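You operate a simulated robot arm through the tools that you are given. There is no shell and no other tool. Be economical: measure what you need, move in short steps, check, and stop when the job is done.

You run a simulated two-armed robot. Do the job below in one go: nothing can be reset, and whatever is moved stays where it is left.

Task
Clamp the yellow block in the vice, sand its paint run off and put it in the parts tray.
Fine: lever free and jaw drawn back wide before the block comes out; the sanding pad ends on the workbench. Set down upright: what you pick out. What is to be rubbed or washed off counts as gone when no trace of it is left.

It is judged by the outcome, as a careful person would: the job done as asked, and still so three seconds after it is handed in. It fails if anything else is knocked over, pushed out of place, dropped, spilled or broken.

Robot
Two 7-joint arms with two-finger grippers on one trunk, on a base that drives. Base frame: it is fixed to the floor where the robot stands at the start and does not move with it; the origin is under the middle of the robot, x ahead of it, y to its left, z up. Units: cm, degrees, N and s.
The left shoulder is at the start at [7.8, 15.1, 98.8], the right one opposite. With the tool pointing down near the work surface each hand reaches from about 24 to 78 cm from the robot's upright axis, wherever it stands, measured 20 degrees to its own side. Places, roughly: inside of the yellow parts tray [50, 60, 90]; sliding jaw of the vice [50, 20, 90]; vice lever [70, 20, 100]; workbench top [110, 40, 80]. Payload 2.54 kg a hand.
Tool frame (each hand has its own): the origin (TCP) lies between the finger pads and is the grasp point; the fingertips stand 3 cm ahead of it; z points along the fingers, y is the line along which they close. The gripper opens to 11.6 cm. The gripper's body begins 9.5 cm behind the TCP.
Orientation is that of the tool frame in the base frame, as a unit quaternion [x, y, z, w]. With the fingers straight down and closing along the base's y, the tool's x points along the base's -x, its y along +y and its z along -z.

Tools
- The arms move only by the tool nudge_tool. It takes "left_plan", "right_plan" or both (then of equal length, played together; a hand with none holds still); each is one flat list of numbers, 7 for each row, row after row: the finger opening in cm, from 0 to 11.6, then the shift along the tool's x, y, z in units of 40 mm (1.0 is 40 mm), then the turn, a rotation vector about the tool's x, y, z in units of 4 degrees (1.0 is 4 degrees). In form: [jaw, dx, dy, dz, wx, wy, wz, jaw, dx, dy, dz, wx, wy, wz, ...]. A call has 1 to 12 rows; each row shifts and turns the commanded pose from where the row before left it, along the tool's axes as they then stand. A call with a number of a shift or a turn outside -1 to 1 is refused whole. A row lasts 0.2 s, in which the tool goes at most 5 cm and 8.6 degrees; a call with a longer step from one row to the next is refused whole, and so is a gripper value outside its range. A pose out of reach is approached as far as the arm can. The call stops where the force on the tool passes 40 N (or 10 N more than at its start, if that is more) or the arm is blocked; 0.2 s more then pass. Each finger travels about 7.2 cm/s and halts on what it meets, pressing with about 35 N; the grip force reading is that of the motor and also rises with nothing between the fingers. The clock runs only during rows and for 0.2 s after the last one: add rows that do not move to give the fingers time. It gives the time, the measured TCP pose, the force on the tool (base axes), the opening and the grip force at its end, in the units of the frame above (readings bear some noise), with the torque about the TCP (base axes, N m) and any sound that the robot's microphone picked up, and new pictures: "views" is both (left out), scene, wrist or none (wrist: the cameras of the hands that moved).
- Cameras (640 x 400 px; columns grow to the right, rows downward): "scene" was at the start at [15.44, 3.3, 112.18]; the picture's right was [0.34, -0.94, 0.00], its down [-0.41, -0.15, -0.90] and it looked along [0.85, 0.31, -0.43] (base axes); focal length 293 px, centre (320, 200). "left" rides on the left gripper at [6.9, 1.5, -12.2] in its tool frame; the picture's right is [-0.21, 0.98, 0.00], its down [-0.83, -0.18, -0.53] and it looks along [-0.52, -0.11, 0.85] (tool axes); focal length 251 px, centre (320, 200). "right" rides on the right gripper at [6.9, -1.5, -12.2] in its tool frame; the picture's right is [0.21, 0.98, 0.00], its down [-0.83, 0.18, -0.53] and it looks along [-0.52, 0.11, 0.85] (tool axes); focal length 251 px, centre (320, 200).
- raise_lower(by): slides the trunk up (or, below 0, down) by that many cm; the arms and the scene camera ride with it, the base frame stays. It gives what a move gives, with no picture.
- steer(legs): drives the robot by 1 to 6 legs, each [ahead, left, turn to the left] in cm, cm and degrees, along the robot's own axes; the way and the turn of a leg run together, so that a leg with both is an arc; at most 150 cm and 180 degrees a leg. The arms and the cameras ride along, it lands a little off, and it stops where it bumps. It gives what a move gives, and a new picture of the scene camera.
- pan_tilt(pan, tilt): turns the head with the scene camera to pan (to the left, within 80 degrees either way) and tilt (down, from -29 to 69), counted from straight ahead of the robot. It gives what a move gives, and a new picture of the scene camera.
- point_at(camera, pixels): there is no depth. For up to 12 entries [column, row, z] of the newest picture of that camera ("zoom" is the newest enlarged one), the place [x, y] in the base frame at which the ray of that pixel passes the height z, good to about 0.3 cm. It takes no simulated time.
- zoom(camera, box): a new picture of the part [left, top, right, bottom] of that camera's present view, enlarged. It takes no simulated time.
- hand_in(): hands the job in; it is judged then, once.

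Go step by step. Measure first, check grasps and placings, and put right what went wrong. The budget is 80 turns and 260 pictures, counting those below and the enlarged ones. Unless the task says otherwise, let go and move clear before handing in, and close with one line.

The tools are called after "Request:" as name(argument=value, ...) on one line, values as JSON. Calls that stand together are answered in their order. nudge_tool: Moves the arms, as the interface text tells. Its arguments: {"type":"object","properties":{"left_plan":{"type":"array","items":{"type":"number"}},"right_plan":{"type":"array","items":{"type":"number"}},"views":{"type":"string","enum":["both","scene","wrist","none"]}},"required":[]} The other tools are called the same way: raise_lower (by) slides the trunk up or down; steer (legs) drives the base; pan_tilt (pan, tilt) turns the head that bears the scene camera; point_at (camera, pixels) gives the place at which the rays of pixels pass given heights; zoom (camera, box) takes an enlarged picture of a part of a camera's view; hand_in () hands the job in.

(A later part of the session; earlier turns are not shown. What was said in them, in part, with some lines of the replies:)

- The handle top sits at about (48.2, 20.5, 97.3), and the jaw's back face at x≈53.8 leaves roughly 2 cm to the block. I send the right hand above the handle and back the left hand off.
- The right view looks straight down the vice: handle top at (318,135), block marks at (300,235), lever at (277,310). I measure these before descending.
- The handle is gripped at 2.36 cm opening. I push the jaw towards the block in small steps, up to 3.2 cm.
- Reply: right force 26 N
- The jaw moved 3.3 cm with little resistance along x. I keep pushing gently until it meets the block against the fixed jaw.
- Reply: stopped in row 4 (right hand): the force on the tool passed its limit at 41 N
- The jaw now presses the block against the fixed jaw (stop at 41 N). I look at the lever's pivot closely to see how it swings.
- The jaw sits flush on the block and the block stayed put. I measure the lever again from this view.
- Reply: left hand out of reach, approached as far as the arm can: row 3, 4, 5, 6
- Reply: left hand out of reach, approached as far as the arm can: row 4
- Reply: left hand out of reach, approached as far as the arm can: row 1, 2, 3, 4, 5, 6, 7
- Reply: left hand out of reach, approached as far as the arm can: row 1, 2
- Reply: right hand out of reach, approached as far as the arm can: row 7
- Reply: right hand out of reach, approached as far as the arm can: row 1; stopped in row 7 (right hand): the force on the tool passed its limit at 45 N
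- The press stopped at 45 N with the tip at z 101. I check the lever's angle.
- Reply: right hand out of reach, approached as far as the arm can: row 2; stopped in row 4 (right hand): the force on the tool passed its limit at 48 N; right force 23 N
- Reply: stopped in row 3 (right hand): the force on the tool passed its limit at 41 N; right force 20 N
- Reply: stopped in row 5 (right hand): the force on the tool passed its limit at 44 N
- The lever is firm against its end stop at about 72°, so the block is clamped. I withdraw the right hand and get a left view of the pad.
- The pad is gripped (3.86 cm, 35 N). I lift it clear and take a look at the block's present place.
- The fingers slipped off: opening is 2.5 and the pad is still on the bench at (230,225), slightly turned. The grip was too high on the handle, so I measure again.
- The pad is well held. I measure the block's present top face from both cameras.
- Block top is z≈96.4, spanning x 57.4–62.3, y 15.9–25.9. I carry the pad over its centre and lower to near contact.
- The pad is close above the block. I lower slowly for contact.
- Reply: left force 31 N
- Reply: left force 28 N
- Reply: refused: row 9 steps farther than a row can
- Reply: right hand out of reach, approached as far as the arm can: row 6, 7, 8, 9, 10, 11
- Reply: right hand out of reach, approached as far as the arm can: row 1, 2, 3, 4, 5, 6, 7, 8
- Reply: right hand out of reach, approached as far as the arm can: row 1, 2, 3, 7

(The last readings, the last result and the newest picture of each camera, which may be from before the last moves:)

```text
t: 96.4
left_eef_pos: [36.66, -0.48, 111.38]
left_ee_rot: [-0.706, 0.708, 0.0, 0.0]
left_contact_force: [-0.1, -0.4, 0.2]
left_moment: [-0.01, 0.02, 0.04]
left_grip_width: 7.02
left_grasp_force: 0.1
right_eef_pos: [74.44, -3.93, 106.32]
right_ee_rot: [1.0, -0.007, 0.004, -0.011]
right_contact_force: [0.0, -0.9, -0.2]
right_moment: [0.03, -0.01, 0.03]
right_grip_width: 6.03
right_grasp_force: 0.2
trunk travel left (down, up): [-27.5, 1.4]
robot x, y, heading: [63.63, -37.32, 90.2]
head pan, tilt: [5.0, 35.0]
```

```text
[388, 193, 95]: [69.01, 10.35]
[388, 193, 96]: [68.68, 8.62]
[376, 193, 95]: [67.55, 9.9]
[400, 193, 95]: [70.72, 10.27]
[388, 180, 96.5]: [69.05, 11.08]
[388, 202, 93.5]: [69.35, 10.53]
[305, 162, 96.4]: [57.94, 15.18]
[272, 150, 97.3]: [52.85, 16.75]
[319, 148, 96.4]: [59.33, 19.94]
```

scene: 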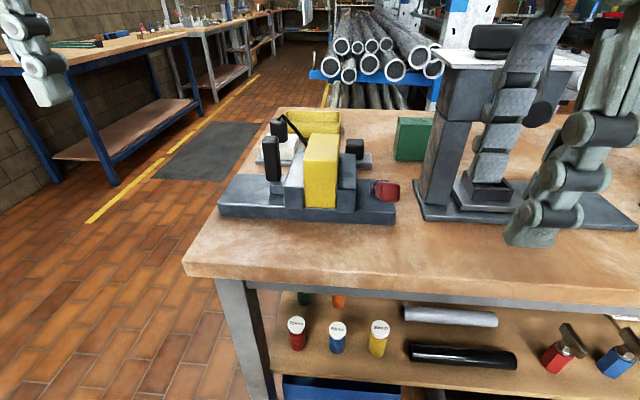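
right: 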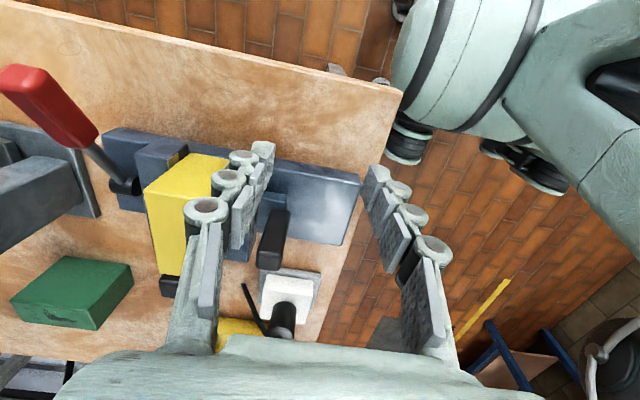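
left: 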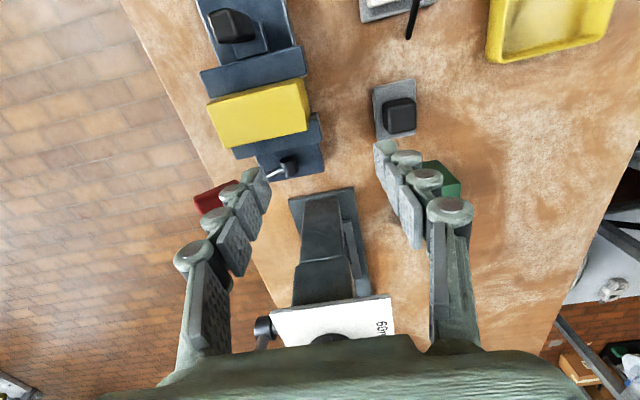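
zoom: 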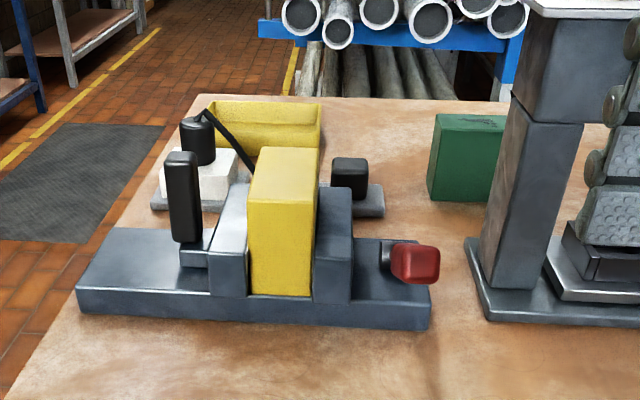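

The handle runs at x≈68.7. I swing the right hand out of the way and bring the left over the handle.

Request:
nudge_tool(left_plan=[5, 0, 0, 0, 0, 0, 0, 5, 0, 0, 0, 0, 0, 0, 5, -0.356, -0.89, 0, 0, 0, 0, 5, -0.356, -0.89, 0, 0, 0, 0, 5, -0.356, -0.89, 0, 0, 0, 0, 5, -0.356, -0.89, 0, 0, 0, 0, 5, -0.356, -0.89, 0, 0, 0, 0, 5, -0.356, -0.89, 0, 0, 0, 0, 5, -0.356, -0.89, 0, 0, 0, 0, 5, -0.356, -0.89, 0, 0, 0, 0, 5, -0.356, -0.89, 0, 0, 0, 0, 5, 0, 0, 0, 0, 0, 0], right_plan=[6, 0, 0.9, 0, 0, 0, 0, 6, 0.5, 0.8, 0, 0, 0, 0, 6, 0.9, 0.3, 0, 0, 0, 0, 6, 0.9, 0, 0, 0, 0, 0, 6, 0.9, 0, 0, 0, 0, 0, 6, 0.9, 0, 0, 0, 0, 0, 6, 0, 0, 0, 0, 0, 0, 6, 0, 0, 0, 0, 0, 0, 6, 0, 0, 0, 0, 0, 0, 6, 0, 0, 0, 0, 0, 0, 6, 0, 0, 0, 0, 0, 0, 6, 0, 0, 0, 0, 0, 0], views="both")

```text
t: 99.0
left_eef_pos: [54.08, 7.63, 109.78]
left_ee_rot: [-0.706, 0.708, 0.0, 0.0]
left_contact_force: [0.0, 0.1, 0.5]
left_moment: [0.03, -0.02, -0.01]
left_grip_width: 5.01
left_grasp_force: 0.0
left hand out of reach, approached as far as the arm can: row 8, 9, 10, 11
right_eef_pos: [85.24, -15.45, 104.46]
right_ee_rot: [1.0, -0.007, 0.004, -0.011]
right_contact_force: [0.8, 0.3, -0.2]
right_moment: [-0.03, -0.01, 0.0]
right_grip_width: 6.01
right_grasp_force: 0.1
right hand out of reach, approached as far as the arm can: row 4, 5, 6
trunk travel left (down, up): [-27.5, 1.4]
robot x, y, heading: [63.75, -37.42, 89.9]
head pan, tilt: [5.0, 35.0]
```

scene: 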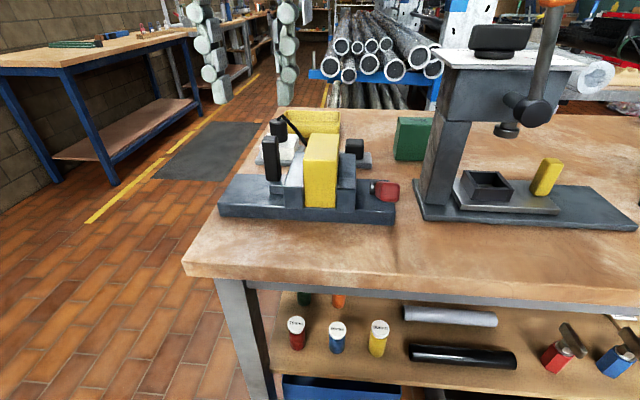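
right: 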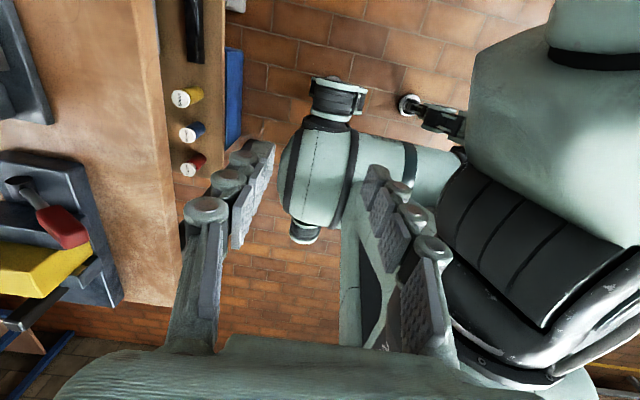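
left: 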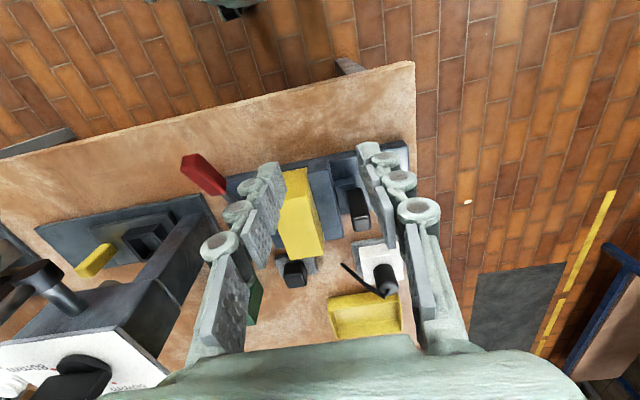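

The left hand stops at x 54, so I strafe the base 14.5 cm to its right to bring the handle into reach.

Request:
steer(legs=[[0, -14.5, 0]])

Request:
nudge_tool(left_plan=[5, -0.4, 0, 0, 0, 0, 0, 5, -0.4, 0, 0, 0, 0, 0, 5, -0.35, 0, 0.2, 0, 0, 0, 5, 0, 0, 0, 0, 0, 0], views="both")

```text
t: 101.0
left_eef_pos: [68.06, 7.53, 109.86]
left_ee_rot: [-0.706, 0.708, -0.001, 0.0]
left_contact_force: [-0.5, 0.1, 0.4]
left_moment: [0.04, 0.04, 0.0]
left_grip_width: 5.01
left_grasp_force: 0.0
right_eef_pos: [99.49, -15.43, 104.31]
right_ee_rot: [1.0, -0.005, 0.003, -0.012]
right_contact_force: [-0.1, -0.7, 0.1]
right_moment: [0.01, 0.02, 0.04]
right_grip_width: 6.0
right_grasp_force: 0.0
trunk travel left (down, up): [-27.5, 1.4]
robot x, y, heading: [78.13, -37.42, 90.2]
head pan, tilt: [5.0, 35.0]
```

scene: 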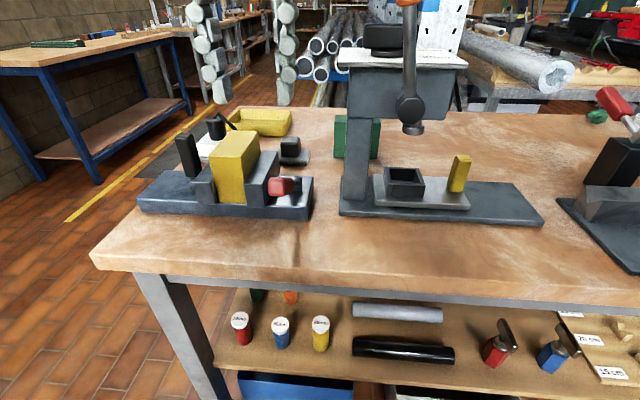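

```text
t: 102.0
left_eef_pos: [66.88, 10.55, 108.76]
left_ee_rot: [-0.706, 0.708, 0.0, 0.0]
left_contact_force: [0.2, 0.0, -0.5]
left_moment: [0.01, 0.0, 0.01]
left_grip_width: 5.0
left_grasp_force: 0.1
left hand out of reach, approached as far as the arm can: row 1, 2, 3
right_eef_pos: [99.46, -15.33, 104.34]
right_ee_rot: [1.0, -0.006, 0.003, -0.011]
right_contact_force: [0.2, -0.9, 0.4]
right_moment: [0.01, -0.02, -0.03]
right_grip_width: 6.0
right_grasp_force: 0.1
trunk travel left (down, up): [-27.5, 1.4]
robot x, y, heading: [78.18, -37.21, 90.0]
head pan, tilt: [5.0, 35.0]
```

scene: 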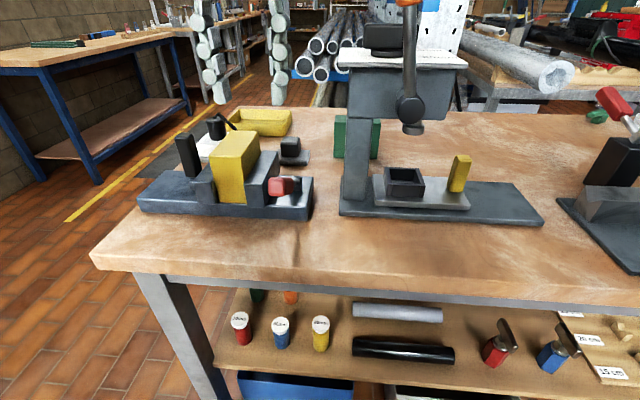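
left: 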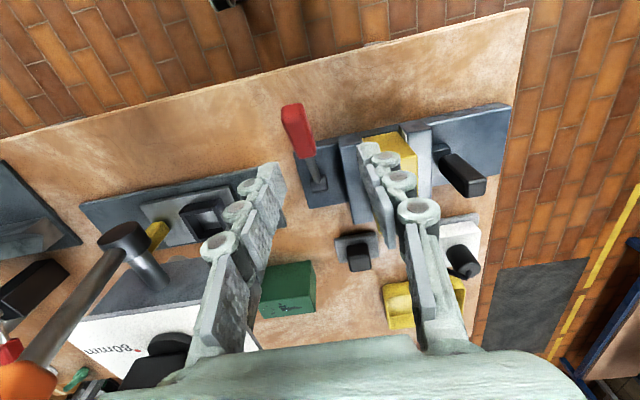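

I nudge the base 3 cm ahead and 3 cm right to gain the margin.

Request:
steer(legs=[[2.5, -3, 0]])

Request:
nudge_tool(left_plan=[5, 0, 0, 0, 0, 0, 0, 5, 0, 0, 0.5, 0, 0, 0], views="wrist")

```text
t: 103.0
left_eef_pos: [69.67, 13.07, 108.99]
left_ee_rot: [-0.707, 0.707, 0.0, 0.0]
left_contact_force: [-0.7, -0.4, 0.1]
left_moment: [0.0, 0.04, -0.05]
left_grip_width: 5.0
left_grasp_force: 0.2
right_eef_pos: [102.46, -12.79, 104.43]
right_ee_rot: [1.0, -0.005, 0.004, -0.012]
right_contact_force: [0.4, 0.4, -0.5]
right_moment: [0.02, 0.02, 0.04]
right_grip_width: 6.02
right_grasp_force: 0.0
trunk travel left (down, up): [-27.5, 1.4]
robot x, y, heading: [80.78, -34.7, 90.0]
head pan, tilt: [5.0, 35.0]
```

scene: 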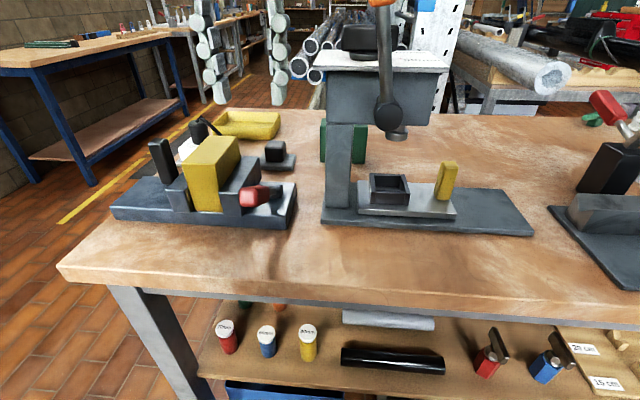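

```text
t: 103.6
left_eef_pos: [69.69, 12.87, 106.96]
left_ee_rot: [0.708, -0.707, 0.001, -0.001]
left_contact_force: [0.1, -1.5, 1.1]
left_moment: [0.0, 0.02, 0.01]
left_grip_width: 4.98
left_grasp_force: 0.2
right_eef_pos: [102.42, -12.78, 104.33]
right_ee_rot: [1.0, -0.005, 0.004, -0.011]
right_contact_force: [-0.3, -0.1, 0.1]
right_moment: [0.01, 0.04, 0.01]
right_grip_width: 6.01
right_grasp_force: 0.0
trunk travel left (down, up): [-27.5, 1.4]
robot x, y, heading: [81.04, -34.89, 90.1]
head pan, tilt: [5.0, 35.0]
```

left: 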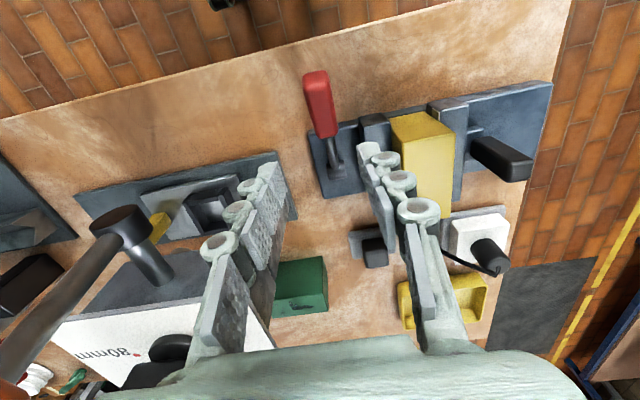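

Request:
point_at(camera="left", pixels=[[317, 85, 96], [320, 105, 95], [325, 130, 94], [335, 165, 92], [306, 95, 95], [334, 95, 95]])

```text
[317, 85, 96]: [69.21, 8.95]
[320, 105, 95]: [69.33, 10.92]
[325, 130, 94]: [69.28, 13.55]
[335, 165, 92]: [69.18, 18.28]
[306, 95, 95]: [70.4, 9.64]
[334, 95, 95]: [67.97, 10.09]
```

The handle lies along x=69.2, y 8–14. I descend on its middle and close.

Request:
nudge_tool(left_plan=[5, 0.38, 0.12, 0.4, 0, 0, 0, 5, 0, 0, 0.8, 0, 0, 0, 5, 0, 0, 0.8, 0, 0, 0, 5, 0, 0, 0.7, 0, 0, 0, 5, 0, 0, 0.35, 0, 0, 0, 5, 0, 0, 0, 0, 0, 0, 2, 0, 0, 0, 0, 0, 0, 0, 0, 0, 0, 0, 0, 0, 0, 0, 0, 0, 0, 0, 0, 0, 0, 0, 0, 0, 0, 0], views="both")

```text
t: 105.8
left_eef_pos: [69.16, 11.36, 94.61]
left_ee_rot: [-0.707, 0.707, -0.001, -0.001]
left_contact_force: [0.6, -0.3, -1.4]
left_moment: [-0.09, 0.01, 0.01]
left_grip_width: 2.25
left_grasp_force: 45.4
right_eef_pos: [102.32, -12.85, 104.43]
right_ee_rot: [1.0, -0.005, 0.003, -0.012]
right_contact_force: [1.0, -0.7, 0.5]
right_moment: [-0.06, 0.0, -0.03]
right_grip_width: 6.01
right_grasp_force: 0.1
trunk travel left (down, up): [-27.5, 1.4]
robot x, y, heading: [80.92, -34.73, 90.3]
head pan, tilt: [5.0, 35.0]
```

scene: 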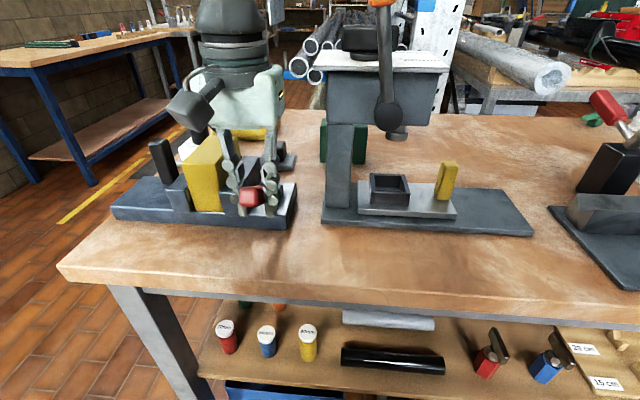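
left: 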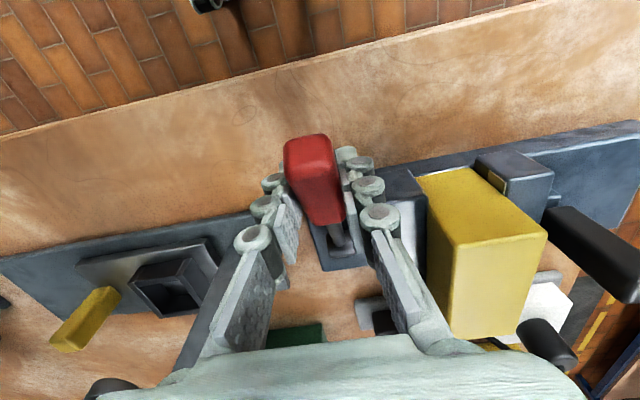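

The handle is gripped (2.25 cm). I lift it along its arc about the pivot, letting it turn between the pads.

Request:
nudge_tool(left_plan=[0, -0.1, 0, -0.25, 0, 0, 0, 0, -0.165, 0, -0.3, 0, 0, 0, 0, -0.205, 0, -0.27, 0, 0, 0, 0, -0.24, 0, -0.24, 0, 0, 0, 0, -0.275, 0, -0.205, 0, 0, 0, 0, -0.3, 0, -0.165, 0, 0, 0, 0, -0.32, 0, -0.12, 0, 0, 0, 0, 0, 0, 0, 0, 0, 0], views="both")

```text
t: 107.6
left_eef_pos: [69.16, 17.81, 100.85]
left_ee_rot: [0.708, -0.706, 0.0, 0.0]
left_contact_force: [-3.2, -8.7, -12.5]
left_moment: [-1.56, 0.1, 0.0]
left_grip_width: 2.32
left_grasp_force: 45.0
right_eef_pos: [102.33, -12.78, 104.43]
right_ee_rot: [1.0, -0.005, 0.005, -0.012]
right_contact_force: [0.1, 0.8, 0.6]
right_moment: [-0.01, 0.01, 0.02]
right_grip_width: 5.98
right_grasp_force: 0.1
trunk travel left (down, up): [-27.5, 1.4]
robot x, y, heading: [81.11, -34.86, 90.2]
head pan, tilt: [5.0, 35.0]
```

scene: 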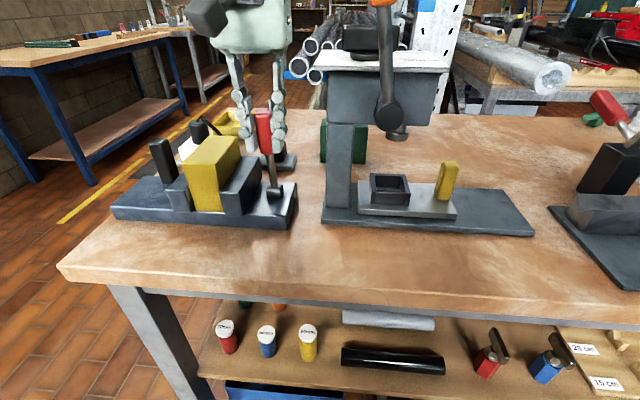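
left: 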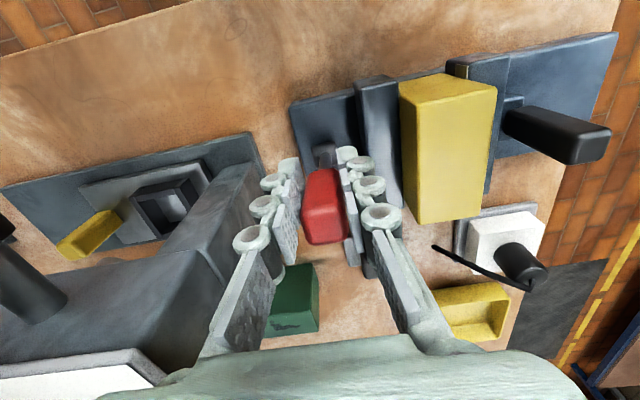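

The lever is back up to about 17°. I bring it fully upright, release and rise.

Request:
nudge_tool(left_plan=[0, -0.32, 0, -0.06, 0, 0, 0, 0, -0.3, 0, -0.02, 0, 0, 0, 0, 0, 0, 0, 0, 0, 0, 5, 0, 0, 0, 0, 0, 0, 5, 0, 0, 0, 0, 0, 0, 5, 0, 0, -0.6, 0, 0, 0, 5, 0.3, 0, -0.6, 0, 0, 0, 5, 0.3, 0, -0.6, 0, 0, 0], views="both")

Request:
zoom(camera="scene", box=[90, 90, 330, 250])

```text
t: 109.4
left_eef_pos: [68.02, 16.9, 108.56]
left_ee_rot: [0.709, -0.705, 0.0, -0.002]
left_contact_force: [0.2, -0.7, 0.0]
left_moment: [0.03, 0.01, -0.04]
left_grip_width: 4.99
left_grasp_force: 0.0
left hand out of reach, approached as far as the arm can: row 2, 6
right_eef_pos: [102.5, -12.84, 104.43]
right_ee_rot: [1.0, -0.004, 0.004, -0.011]
right_contact_force: [0.4, -0.7, 0.1]
right_moment: [0.02, 0.02, 0.0]
right_grip_width: 5.99
right_grasp_force: 0.1
trunk travel left (down, up): [-27.5, 1.4]
robot x, y, heading: [80.92, -34.73, 90.1]
head pan, tilt: [5.0, 35.0]
```

scene: 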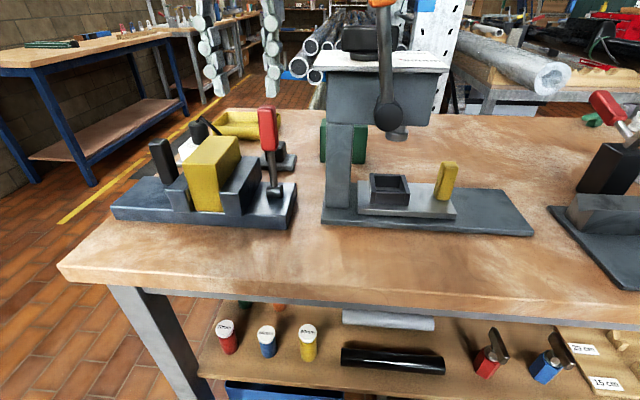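
left: 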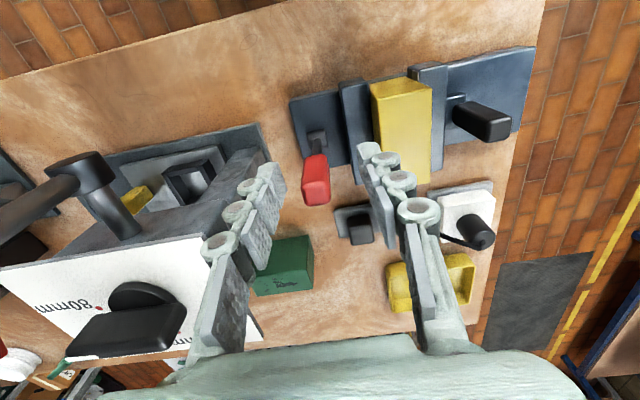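

```text
2.50 times, centred on (210, 170) of scene
```

zoom: 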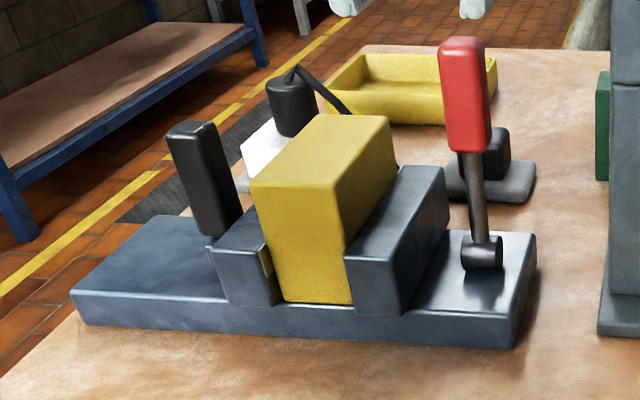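

The lever is upright and free, as at the start. Now I go for the jaw handle at about (51.6, 20.6) with the same hand.

Request:
nudge_tool(left_plan=[5, 0, 0.9, 0, 0, 0, 0, 5, 0, 0.9, 0, 0, 0, 0, 5, -0.3, 0.9, 0, 0, 0, 0, 5, -0.4, 0.9, 0, 0, 0, 0, 5, -0.2, 0.5, 0, 0, 0, 0, 5, 0, 0, 0, 0, 0, 0], views="both")

```text
t: 110.8
left_eef_pos: [51.61, 20.58, 108.42]
left_ee_rot: [0.708, -0.707, 0.0, 0.0]
left_contact_force: [0.7, -0.6, 0.2]
left_moment: [-0.04, 0.0, 0.02]
left_grip_width: 5.0
left_grasp_force: 0.0
right_eef_pos: [102.25, -12.76, 104.41]
right_ee_rot: [1.0, -0.006, 0.004, -0.01]
right_contact_force: [-0.5, 0.0, -0.3]
right_moment: [-0.02, 0.02, -0.04]
right_grip_width: 6.0
right_grasp_force: 0.1
trunk travel left (down, up): [-27.5, 1.4]
robot x, y, heading: [80.71, -34.9, 89.9]
head pan, tilt: [5.0, 35.0]
```

scene: 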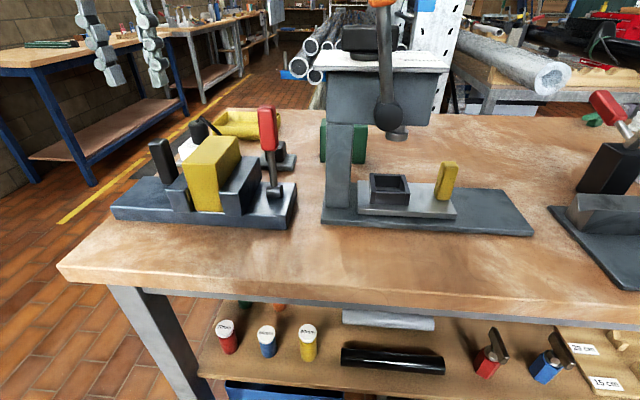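
left: 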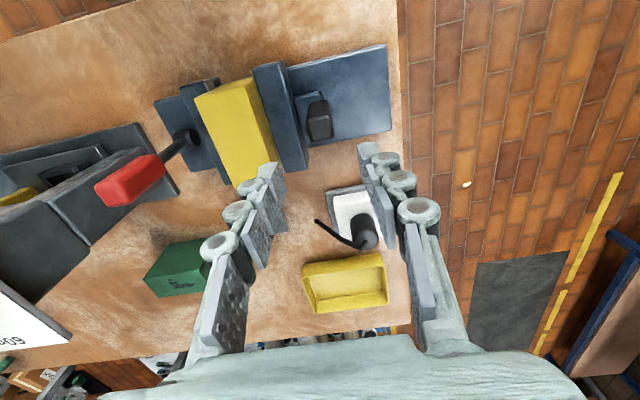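

Request:
point_at(camera="left", pixels=[[320, 124, 97.3], [309, 128, 97.3], [332, 125, 97.3], [322, 137, 97.3], [290, 100, 92], [200, 98, 96.4], [252, 78, 96.4], [277, 165, 96.4], [237, 183, 96.4]])

```text
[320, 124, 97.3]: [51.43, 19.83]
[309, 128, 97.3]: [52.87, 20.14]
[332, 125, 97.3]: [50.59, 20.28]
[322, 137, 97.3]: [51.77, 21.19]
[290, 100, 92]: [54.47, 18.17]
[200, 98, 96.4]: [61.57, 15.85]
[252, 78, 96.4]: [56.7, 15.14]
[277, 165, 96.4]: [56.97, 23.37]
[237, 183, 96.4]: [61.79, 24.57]
```

Handle centre is (51.7, 20.3). I descend, grip it and draw the jaw back along −x.

Request:
nudge_tool(left_plan=[5, 0.05, 0, 0.8, 0, 0, 0, 5, 0, 0, 0.9, 0, 0, 0, 5, 0, 0, 0.9, 0, 0, 0, 5, 0, 0, 0.6, 0, 0, 0, 5, 0, 0, 0, 0, 0, 0, 0, 0, 0, 0, 0, 0, 0, 0, 0, 0, 0, 0, 0, 0, 0, 0, 0, 0, 0, 0, 0, 0, 0, 0, 0, 0, 0, 0], views="none")

Request:
nudge_tool(left_plan=[0, 0, 0.1, 0, 0, 0, 0, 0, 0, 0.12, 0, 0, 0, 0, 0, 0, 0.12, 0, 0, 0, 0, 0, 0, 0.12, 0, 0, 0, 0, 0, 0, 0.12, 0, 0, 0, 0, 0, 0, 0.12, 0, 0, 0, 0, 0, 0, 0.12, 0, 0, 0, 0, 0, 0, 0.12, 0, 0, 0, 0, 0, 0, 0.12, 0, 0, 0, 0, 0, 0, 0.12, 0, 0, 0, 0, 0, 0, 0, 0, 0, 0, 0], views="both")

```text
t: 112.8
left_eef_pos: [51.65, 20.51, 95.59]
left_ee_rot: [0.707, -0.707, 0.0, -0.001]
left_contact_force: [0.5, -1.7, -4.3]
left_moment: [0.57, -0.03, 0.01]
left_grip_width: 2.33
left_grasp_force: 44.7
right_eef_pos: [102.36, -12.9, 104.38]
right_ee_rot: [1.0, -0.005, 0.004, -0.011]
right_contact_force: [-0.3, 0.3, 0.5]
right_moment: [-0.02, 0.0, -0.01]
right_grip_width: 6.01
right_grasp_force: 0.2
trunk travel left (down, up): [-27.5, 1.4]
robot x, y, heading: [81.08, -34.79, 90.1]
head pan, tilt: [5.0, 35.0]
```

```text
t: 115.0
left_eef_pos: [47.94, 20.42, 95.64]
left_ee_rot: [-0.705, 0.709, -0.004, 0.003]
left_contact_force: [6.2, 0.7, -3.8]
left_moment: [0.23, 0.04, 0.47]
left_grip_width: 2.33
left_grasp_force: 44.7
right_eef_pos: [102.44, -12.9, 104.34]
right_ee_rot: [1.0, -0.007, 0.003, -0.012]
right_contact_force: [-0.1, 0.4, -0.3]
right_moment: [0.02, 0.0, 0.0]
right_grip_width: 5.99
right_grasp_force: 0.1
trunk travel left (down, up): [-27.5, 1.4]
robot x, y, heading: [81.05, -34.93, 89.9]
head pan, tilt: [5.0, 35.0]
stopped in row 10 (left hand): the force on the tool passed its limit at 43 N (the readings are from after the stop); the commanded pose is now the measured one
```

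scene: 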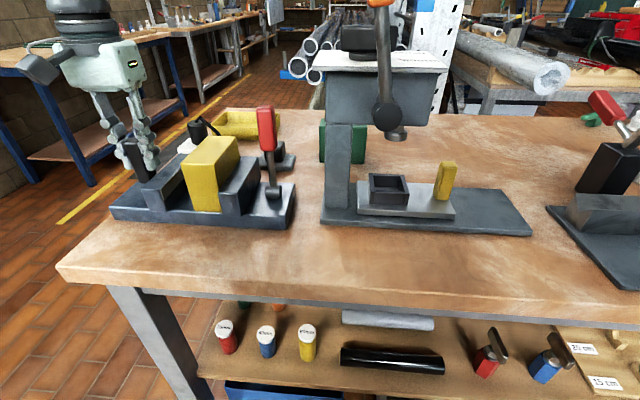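
left: 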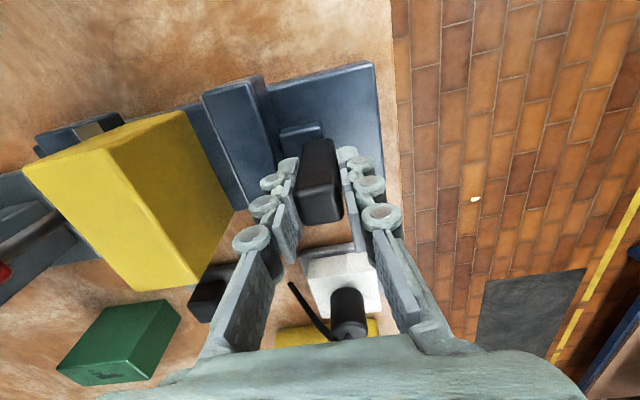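

The jaw is drawn back 3.7 cm to its stop and clear of the block. I release, rise and move over the block with the fingers wide.

Request:
nudge_tool(left_plan=[5, 0, 0, 0, 0, 0, 0, 5, 0, 0, 0, 0, 0, 0, 6, 0, 0, -0.8, 0, 0, 0, 8.5, 0, 0, -0.9, 0, 0, 0, 8.5, 0, 0, -0.9, 0, 0, 0, 8.5, 0, -0.9, 0, 0, 0, 0, 8.5, 0, -0.9, 0, 0, 0, 0, 8.5, 0, -0.9, 0, 0, 0, 0, 8.5, 0, -0.2, 0, 0, 0, 0, 8.5, 0, 0, 0, 0, 0, 0], views="both")

Request:
zoom(camera="scene", box=[90, 90, 330, 250])

```text
t: 117.2
left_eef_pos: [59.22, 20.28, 106.05]
left_ee_rot: [-0.705, 0.709, -0.004, 0.001]
left_contact_force: [0.9, 0.2, -0.2]
left_moment: [0.04, 0.02, 0.03]
left_grip_width: 8.47
left_grasp_force: 0.1
right_eef_pos: [102.39, -12.86, 104.42]
right_ee_rot: [1.0, -0.006, 0.004, -0.011]
right_contact_force: [0.0, -0.1, 0.7]
right_moment: [0.0, -0.03, 0.0]
right_grip_width: 6.0
right_grasp_force: 0.0
trunk travel left (down, up): [-27.5, 1.4]
robot x, y, heading: [81.03, -34.81, 89.9]
head pan, tilt: [5.0, 35.0]
```

scene: 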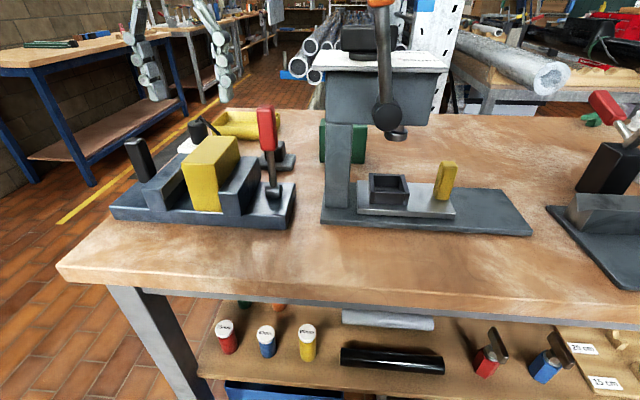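
left: 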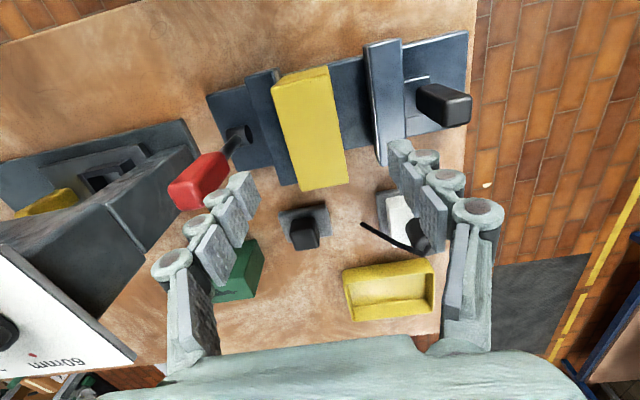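

```text
2.50 times, centred on (210, 170) of scene
```

zoom: 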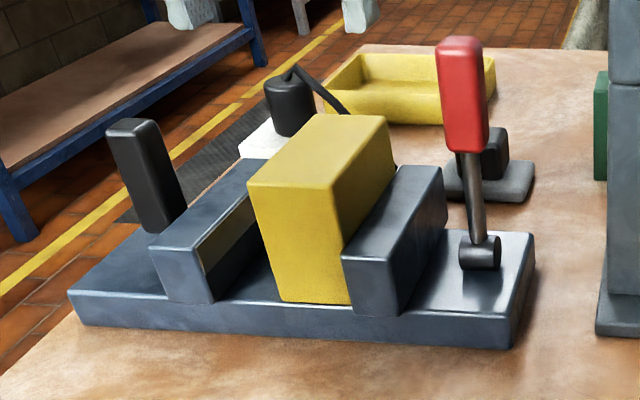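

Request:
point_at(camera="left", pixels=[[288, 145, 96.4], [340, 135, 96.4], [300, 190, 96.4], [348, 179, 96.4], [277, 108, 96.4], [332, 96, 96.4], [250, 85, 92], [275, 78, 92]])

Request:
zoom(camera="left", box=[220, 40, 400, 210])

```text
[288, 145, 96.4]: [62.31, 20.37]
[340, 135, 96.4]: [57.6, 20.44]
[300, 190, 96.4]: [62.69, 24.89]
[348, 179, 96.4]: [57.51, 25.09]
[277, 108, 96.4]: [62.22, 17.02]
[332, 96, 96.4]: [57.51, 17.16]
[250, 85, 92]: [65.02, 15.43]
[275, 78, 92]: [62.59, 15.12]
```

```text
2.35 times, centred on (310, 125) of left
```

zoom: 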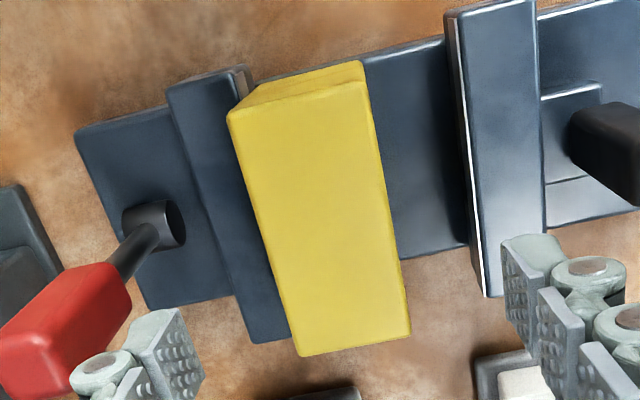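

Block centre is (59.95, 20.4). I descend to z 95.7, keeping the tips above the jaw tops, and grip it across its 5 cm.

Request:
nudge_tool(left_plan=[8, -0.03, -0.18, 0.6, 0, 0, 0, 8, 0, 0, 0.9, 0, 0, 0, 8, 0, 0, 0.7, 0, 0, 0, 8, 0, 0, 0.38, 0, 0, 0, 8, 0, 0, 0, 0, 0, 0, 5, 0, 0, 0, 0, 0, 0, 0, 0, 0, 0, 0, 0, 0, 0, 0, 0, 0, 0, 0, 0, 0, 0, 0, 0, 0, 0, 0, 0, 0, 0, 0, 0, 0, 0], views="both")

Request:
zoom(camera="scene", box=[90, 90, 330, 250])

```text
t: 119.4
left_eef_pos: [59.95, 20.57, 95.95]
left_ee_rot: [-0.706, 0.708, -0.004, 0.003]
left_contact_force: [-14.8, 2.9, 4.7]
left_moment: [-0.07, 0.85, 0.41]
left_grip_width: 4.95
left_grasp_force: 35.1
right_eef_pos: [102.27, -12.85, 104.51]
right_ee_rot: [1.0, -0.006, 0.005, -0.01]
right_contact_force: [0.8, 0.7, -0.4]
right_moment: [0.0, -0.02, -0.02]
right_grip_width: 6.01
right_grasp_force: 0.0
trunk travel left (down, up): [-27.5, 1.4]
robot x, y, heading: [80.83, -34.8, 89.9]
head pan, tilt: [5.0, 35.0]
```

scene: 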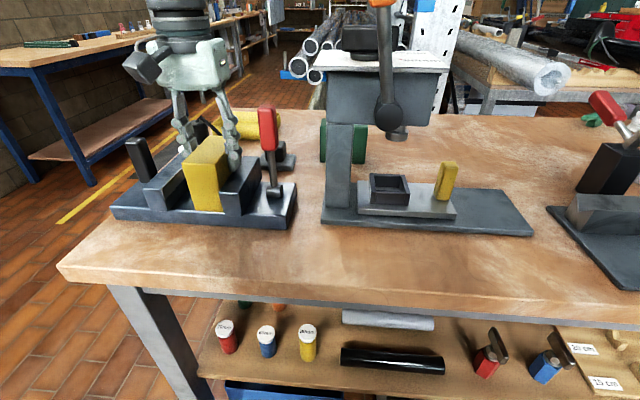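
left: 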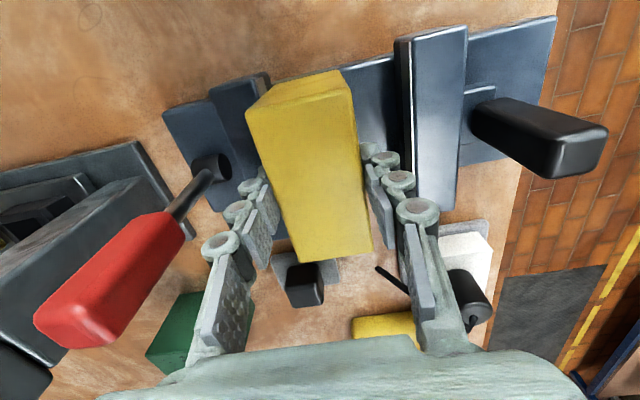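

```text
2.50 times, centred on (210, 170) of scene
```

zoom: 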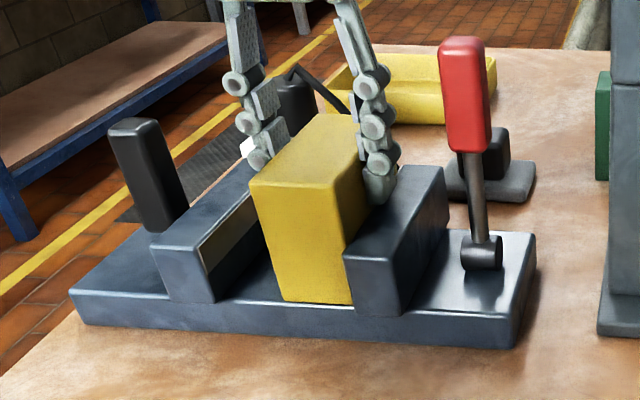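

The block is gripped (4.95 cm). I ease it 0.3 cm off the fixed jaw and lift slowly.

Request:
nudge_tool(left_plan=[0, 0, 0.08, -0.04, 0, 0, 0, 0, 0, 0, -0.06, 0, 0, 0, 0, 0, 0, -0.1, 0, 0, 0, 0, 0, 0, -0.15, 0, 0, 0, 0, 0, 0, -0.2, 0, 0, 0, 0, 0, 0, -0.25, 0, 0, 0, 0, 0, 0, -0.3, 0, 0, 0, 0, 0, 0, -0.35, 0, 0, 0, 0, 0, 0, -0.35, 0, 0, 0, 0, 0, 0, -0.4, 0, 0, 0, 0, 0, 0, -0.4, 0, 0, 0, 0, 0, 0, -0.3, 0, 0, 0], views="both")

Request:
zoom(camera="scene", box=[90, 60, 330, 240])

```text
t: 122.0
left_eef_pos: [59.87, 20.56, 107.48]
left_ee_rot: [-0.705, 0.709, -0.005, 0.001]
left_contact_force: [0.5, 1.0, -4.7]
left_moment: [-0.02, 0.0, -0.03]
left_grip_width: 4.97
left_grasp_force: 35.1
right_eef_pos: [102.41, -12.85, 104.52]
right_ee_rot: [1.0, -0.006, 0.004, -0.011]
right_contact_force: [-0.1, -0.5, 0.0]
right_moment: [0.01, 0.01, 0.01]
right_grip_width: 6.02
right_grasp_force: 0.0
trunk travel left (down, up): [-27.5, 1.4]
robot x, y, heading: [80.84, -34.88, 90.2]
head pan, tilt: [5.0, 35.0]
```

scene: 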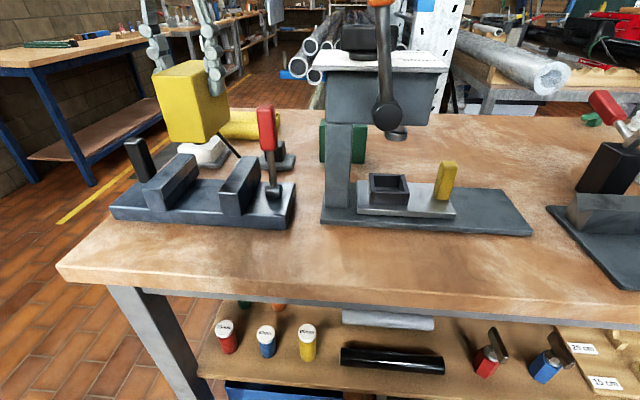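
left: 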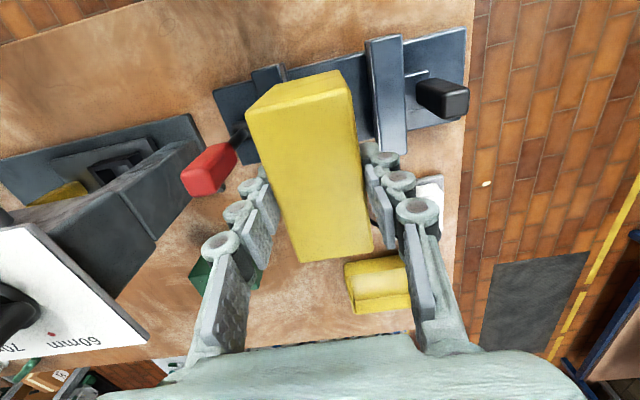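

```text
2.22 times, centred on (210, 150) of scene
```

zoom: 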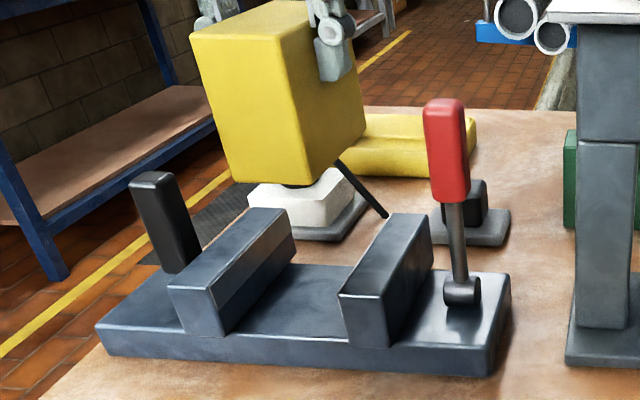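

The block is held well (weight about 4.7 N) and clear of the vice. Before driving back to the front I check where the neighbouring blue bench stands.

Request:
point_at(camera="scene", pixels=[[92, 187, 0], [116, 187, 0], [218, 103, 0], [60, 222, 0], [100, 215, 0]])

```text
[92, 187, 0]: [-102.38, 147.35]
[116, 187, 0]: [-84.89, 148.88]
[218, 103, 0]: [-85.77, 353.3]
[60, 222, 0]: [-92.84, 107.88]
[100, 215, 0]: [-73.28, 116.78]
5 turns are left
```

Only a few turns remain, so I drive the whole way back in one call: away from the bench, around to the front, and forward until the block is over the tray near (52.8, 51.8).

Request:
steer(legs=[[-22, 0, 0], [0, 73, 0], [0, 0, -90.2], [-33, 0, 0], [0, 87.9, 0], [22.4, 0, 0]])

```text
t: 146.1
left_eef_pos: [52.08, 53.76, 107.4]
left_ee_rot: [-0.01, 1.0, -0.005, -0.001]
left_contact_force: [0.1, -0.2, -5.4]
left_moment: [0.0, 0.04, 0.0]
left_grip_width: 4.91
left_grasp_force: 35.4
right_eef_pos: [19.83, 10.04, 104.5]
right_ee_rot: [0.712, -0.702, 0.01, -0.004]
right_contact_force: [0.1, 0.1, 0.3]
right_moment: [-0.02, -0.01, 0.0]
right_grip_width: 6.0
right_grasp_force: 0.1
trunk travel left (down, up): [-27.5, 1.4]
robot x, y, heading: [-2.85, 30.88, 1.7]
head pan, tilt: [5.0, 35.0]
4 turns are left
```

scene: 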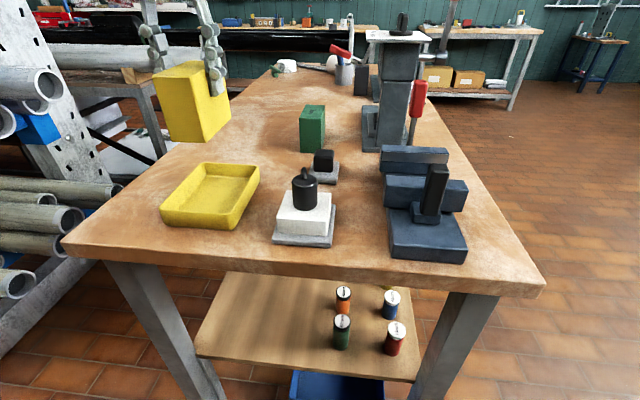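

The block hangs near the tray, which I see at (162–259, 163–230). I measure the tray and, in the same turn, shift 1.4 cm left and lower to just above the rim.

Request:
point_at(camera="scene", pixels=[[162, 208, 89], [232, 214, 89], [259, 167, 89], [201, 163, 89], [180, 205, 86], [222, 208, 86], [244, 177, 86], [207, 176, 86]])

Request:
nudge_tool(left_plan=[0, 0, 0.18, 0.2, 0, 0, 0, 0, 0, 0.17, 0.3, 0, 0, 0, 0, 0, 0, 0.4, 0, 0, 0, 0, 0, 0, 0.4, 0, 0, 0, 0, 0, 0, 0.2, 0, 0, 0, 0, 0, 0, 0, 0, 0, 0], views="both")

Request:
zoom(camera="scene", box=[120, 80, 320, 260])

```text
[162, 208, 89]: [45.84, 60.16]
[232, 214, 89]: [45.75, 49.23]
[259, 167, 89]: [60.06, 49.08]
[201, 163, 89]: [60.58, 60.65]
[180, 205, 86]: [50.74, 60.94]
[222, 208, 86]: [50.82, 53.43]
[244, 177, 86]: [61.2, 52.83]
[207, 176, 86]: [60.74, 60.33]
```

```text
t: 147.5
left_eef_pos: [51.83, 54.95, 101.5]
left_ee_rot: [-0.011, 1.0, -0.005, -0.001]
left_contact_force: [-0.9, 0.4, -4.8]
left_moment: [0.01, -0.02, 0.0]
left_grip_width: 4.91
left_grasp_force: 35.0
right_eef_pos: [19.71, 10.11, 104.4]
right_ee_rot: [0.712, -0.702, 0.011, -0.005]
right_contact_force: [-0.7, 1.1, 0.8]
right_moment: [-0.01, 0.01, -0.01]
right_grip_width: 6.01
right_grasp_force: 0.1
trunk travel left (down, up): [-27.5, 1.4]
robot x, y, heading: [-2.38, 30.82, 1.4]
head pan, tilt: [5.0, 35.0]
```

scene: 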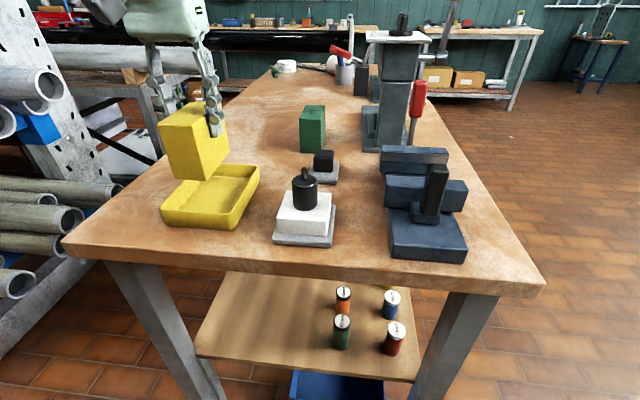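
left: 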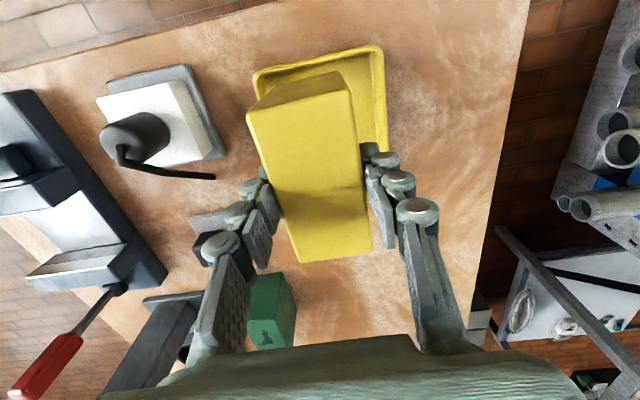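

```text
2.22 times, centred on (220, 170) of scene
3 turns are left
```

zoom: 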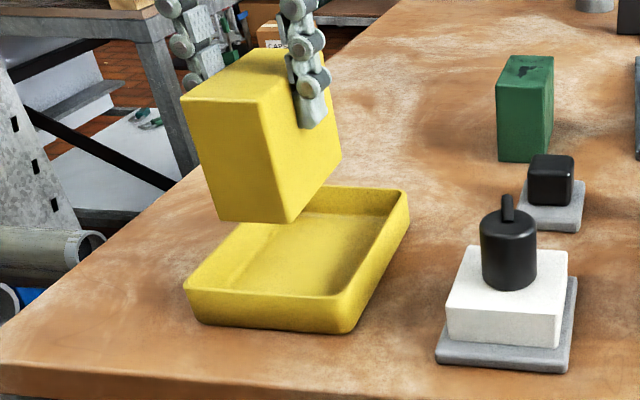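

Tray centre is (53.05, 54.8). I shift 1.2 cm forward and lower in fine steps until the block touches the tray floor.

Request:
nudge_tool(left_plan=[0, -0.15, 0, 0.3, 0, 0, 0, 0, -0.15, 0, 0.35, 0, 0, 0, 0, 0, 0, 0.35, 0, 0, 0, 0, 0, 0, 0.3, 0, 0, 0, 0, 0, 0, 0.1, 0, 0, 0, 0, 0, 0, 0.1, 0, 0, 0, 0, 0, 0, 0.09, 0, 0, 0, 0, 0, 0, 0.08, 0, 0, 0, 0, 0, 0, 0.08, 0, 0, 0, 0, 0, 0, 0.08, 0, 0, 0, 0, 0, 0, 0.08, 0, 0, 0, 0, 0, 0, 0.08, 0, 0, 0], views="both")

Request:
zoom(camera="scene", box=[120, 80, 320, 260])

```text
t: 150.1
left_eef_pos: [53.18, 55.07, 93.25]
left_ee_rot: [-0.01, 1.0, -0.004, -0.001]
left_contact_force: [0.1, -0.3, -3.4]
left_moment: [-0.01, 0.03, -0.02]
left_grip_width: 4.92
left_grasp_force: 35.0
right_eef_pos: [19.76, 10.02, 104.39]
right_ee_rot: [0.712, -0.702, 0.011, -0.005]
right_contact_force: [-0.4, -0.7, 1.2]
right_moment: [-0.04, -0.02, -0.02]
right_grip_width: 6.03
right_grasp_force: 0.0
trunk travel left (down, up): [-27.5, 1.4]
robot x, y, heading: [-2.78, 30.96, 1.1]
head pan, tilt: [5.0, 35.0]
```

scene: 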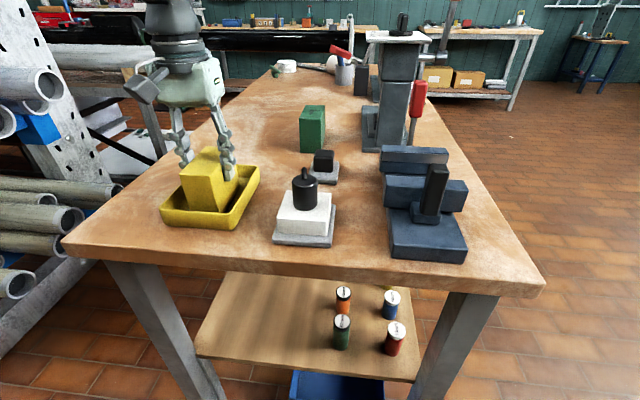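
left: 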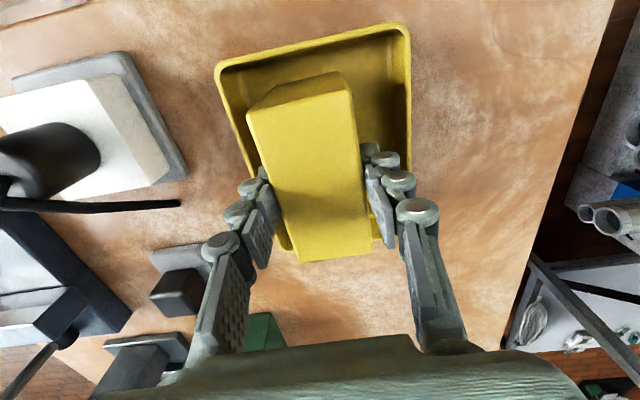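

```text
2.22 times, centred on (220, 170) of scene
2 turns are left
```

zoom: 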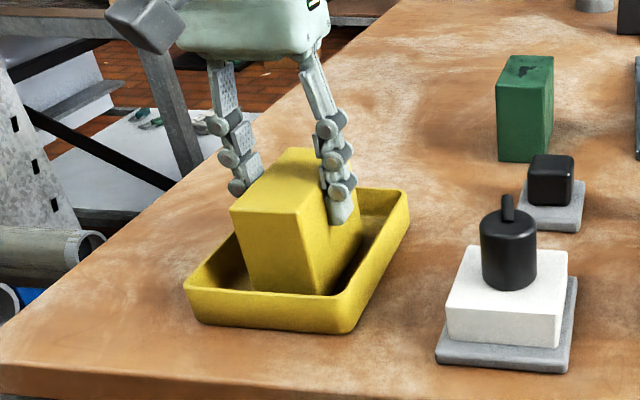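

The force has dropped to −3.4 N, so the block is about to touch the floor. I lower the last bit in fine steps, open slightly and rise clear.

Request:
nudge_tool(left_plan=[0, 0, 0, 0.04, 0, 0, 0, 0, 0, 0, 0.04, 0, 0, 0, 0, 0, 0, 0.04, 0, 0, 0, 0, 0, 0, 0.04, 0, 0, 0, 0, 0, 0, 0.04, 0, 0, 0, 0, 0, 0, 0.04, 0, 0, 0, 0, 0, 0, 0.04, 0, 0, 0], views="none")

Request:
nudge_tool(left_plan=[5.4, 0, 0, 0, 0, 0, 0, 6.2, 0, 0, 0, 0, 0, 0, 6.2, 0, 0, 0, 0, 0, 0, 6.2, 0, 0, -0.2, 0, 0, 0, 6.2, 0, 0, -0.5, 0, 0, 0, 6.2, 0, 0, -0.9, 0, 0, 0, 6.2, 0, 0, -0.9, 0, 0, 0, 6.2, 0, 0, -0.9, 0, 0, 0, 6.2, 0, 0, -0.5, 0, 0, 0], views="both")

Request:
zoom(camera="scene", box=[120, 80, 320, 260])

```text
t: 151.7
left_eef_pos: [53.09, 54.94, 92.7]
left_ee_rot: [-0.011, 1.0, -0.004, 0.001]
left_contact_force: [3.6, 2.8, 31.4]
left_moment: [0.11, -0.17, 0.02]
left_grip_width: 4.93
left_grasp_force: 35.6
right_eef_pos: [19.53, 10.0, 104.53]
right_ee_rot: [0.712, -0.702, 0.011, -0.006]
right_contact_force: [-0.3, -0.1, -0.2]
right_moment: [0.05, -0.01, -0.01]
right_grip_width: 5.99
right_grasp_force: 0.0
trunk travel left (down, up): [-27.5, 1.4]
robot x, y, heading: [-2.65, 30.75, 1.6]
head pan, tilt: [5.0, 35.0]
```

```text
t: 153.7
left_eef_pos: [53.15, 55.12, 108.07]
left_ee_rot: [-0.011, 1.0, -0.004, -0.001]
left_contact_force: [-1.1, 0.4, 0.5]
left_moment: [-0.01, 0.0, 0.01]
left_grip_width: 6.24
left_grasp_force: 0.0
right_eef_pos: [19.68, 10.14, 104.33]
right_ee_rot: [0.712, -0.702, 0.01, -0.007]
right_contact_force: [0.1, -0.4, 0.1]
right_moment: [-0.01, 0.03, 0.01]
right_grip_width: 5.99
right_grasp_force: 0.1
trunk travel left (down, up): [-27.5, 1.4]
robot x, y, heading: [-2.77, 30.68, 1.4]
head pan, tilt: [5.0, 35.0]
```

scene: 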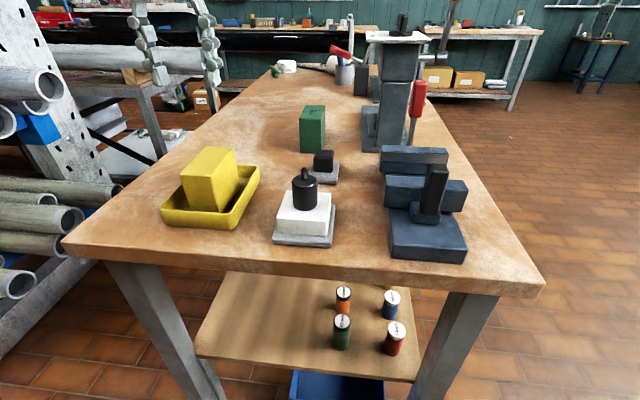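
left: 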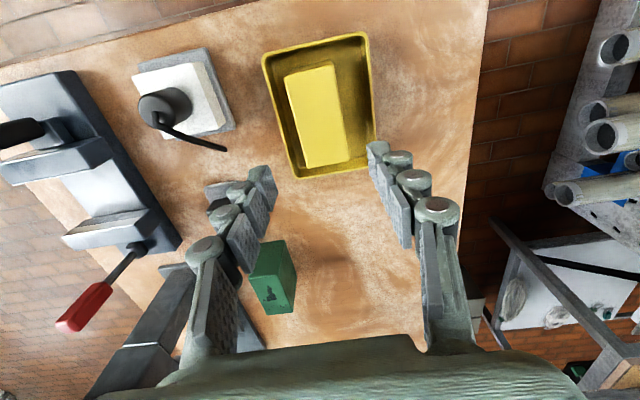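

```text
2.22 times, centred on (220, 170) of scene
1 turns are left
```

zoom: 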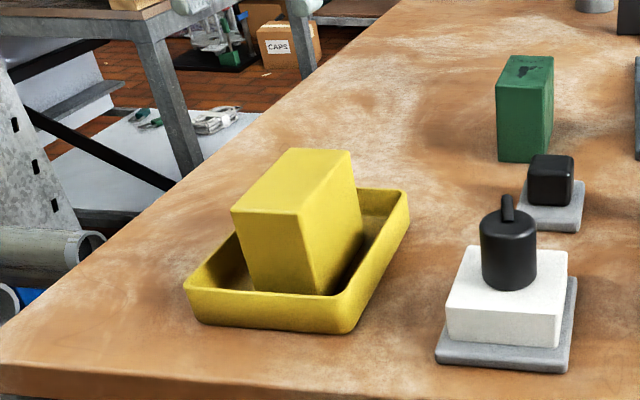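

The block stands upright and clean inside the tray at (320,115) in the left view, the hand is clear, the pad is on the bench, the lever is free and the jaw is drawn back; handing in.

Request:
hand_in()

```text
The job is handed in.
```

The yellow block was clamped and sanded clean, and it now stands upright in the parts tray. The vice lever was freed and the jaw drawn back to its stop before I lifted the block out, and the sanding pad is back on the workbench.
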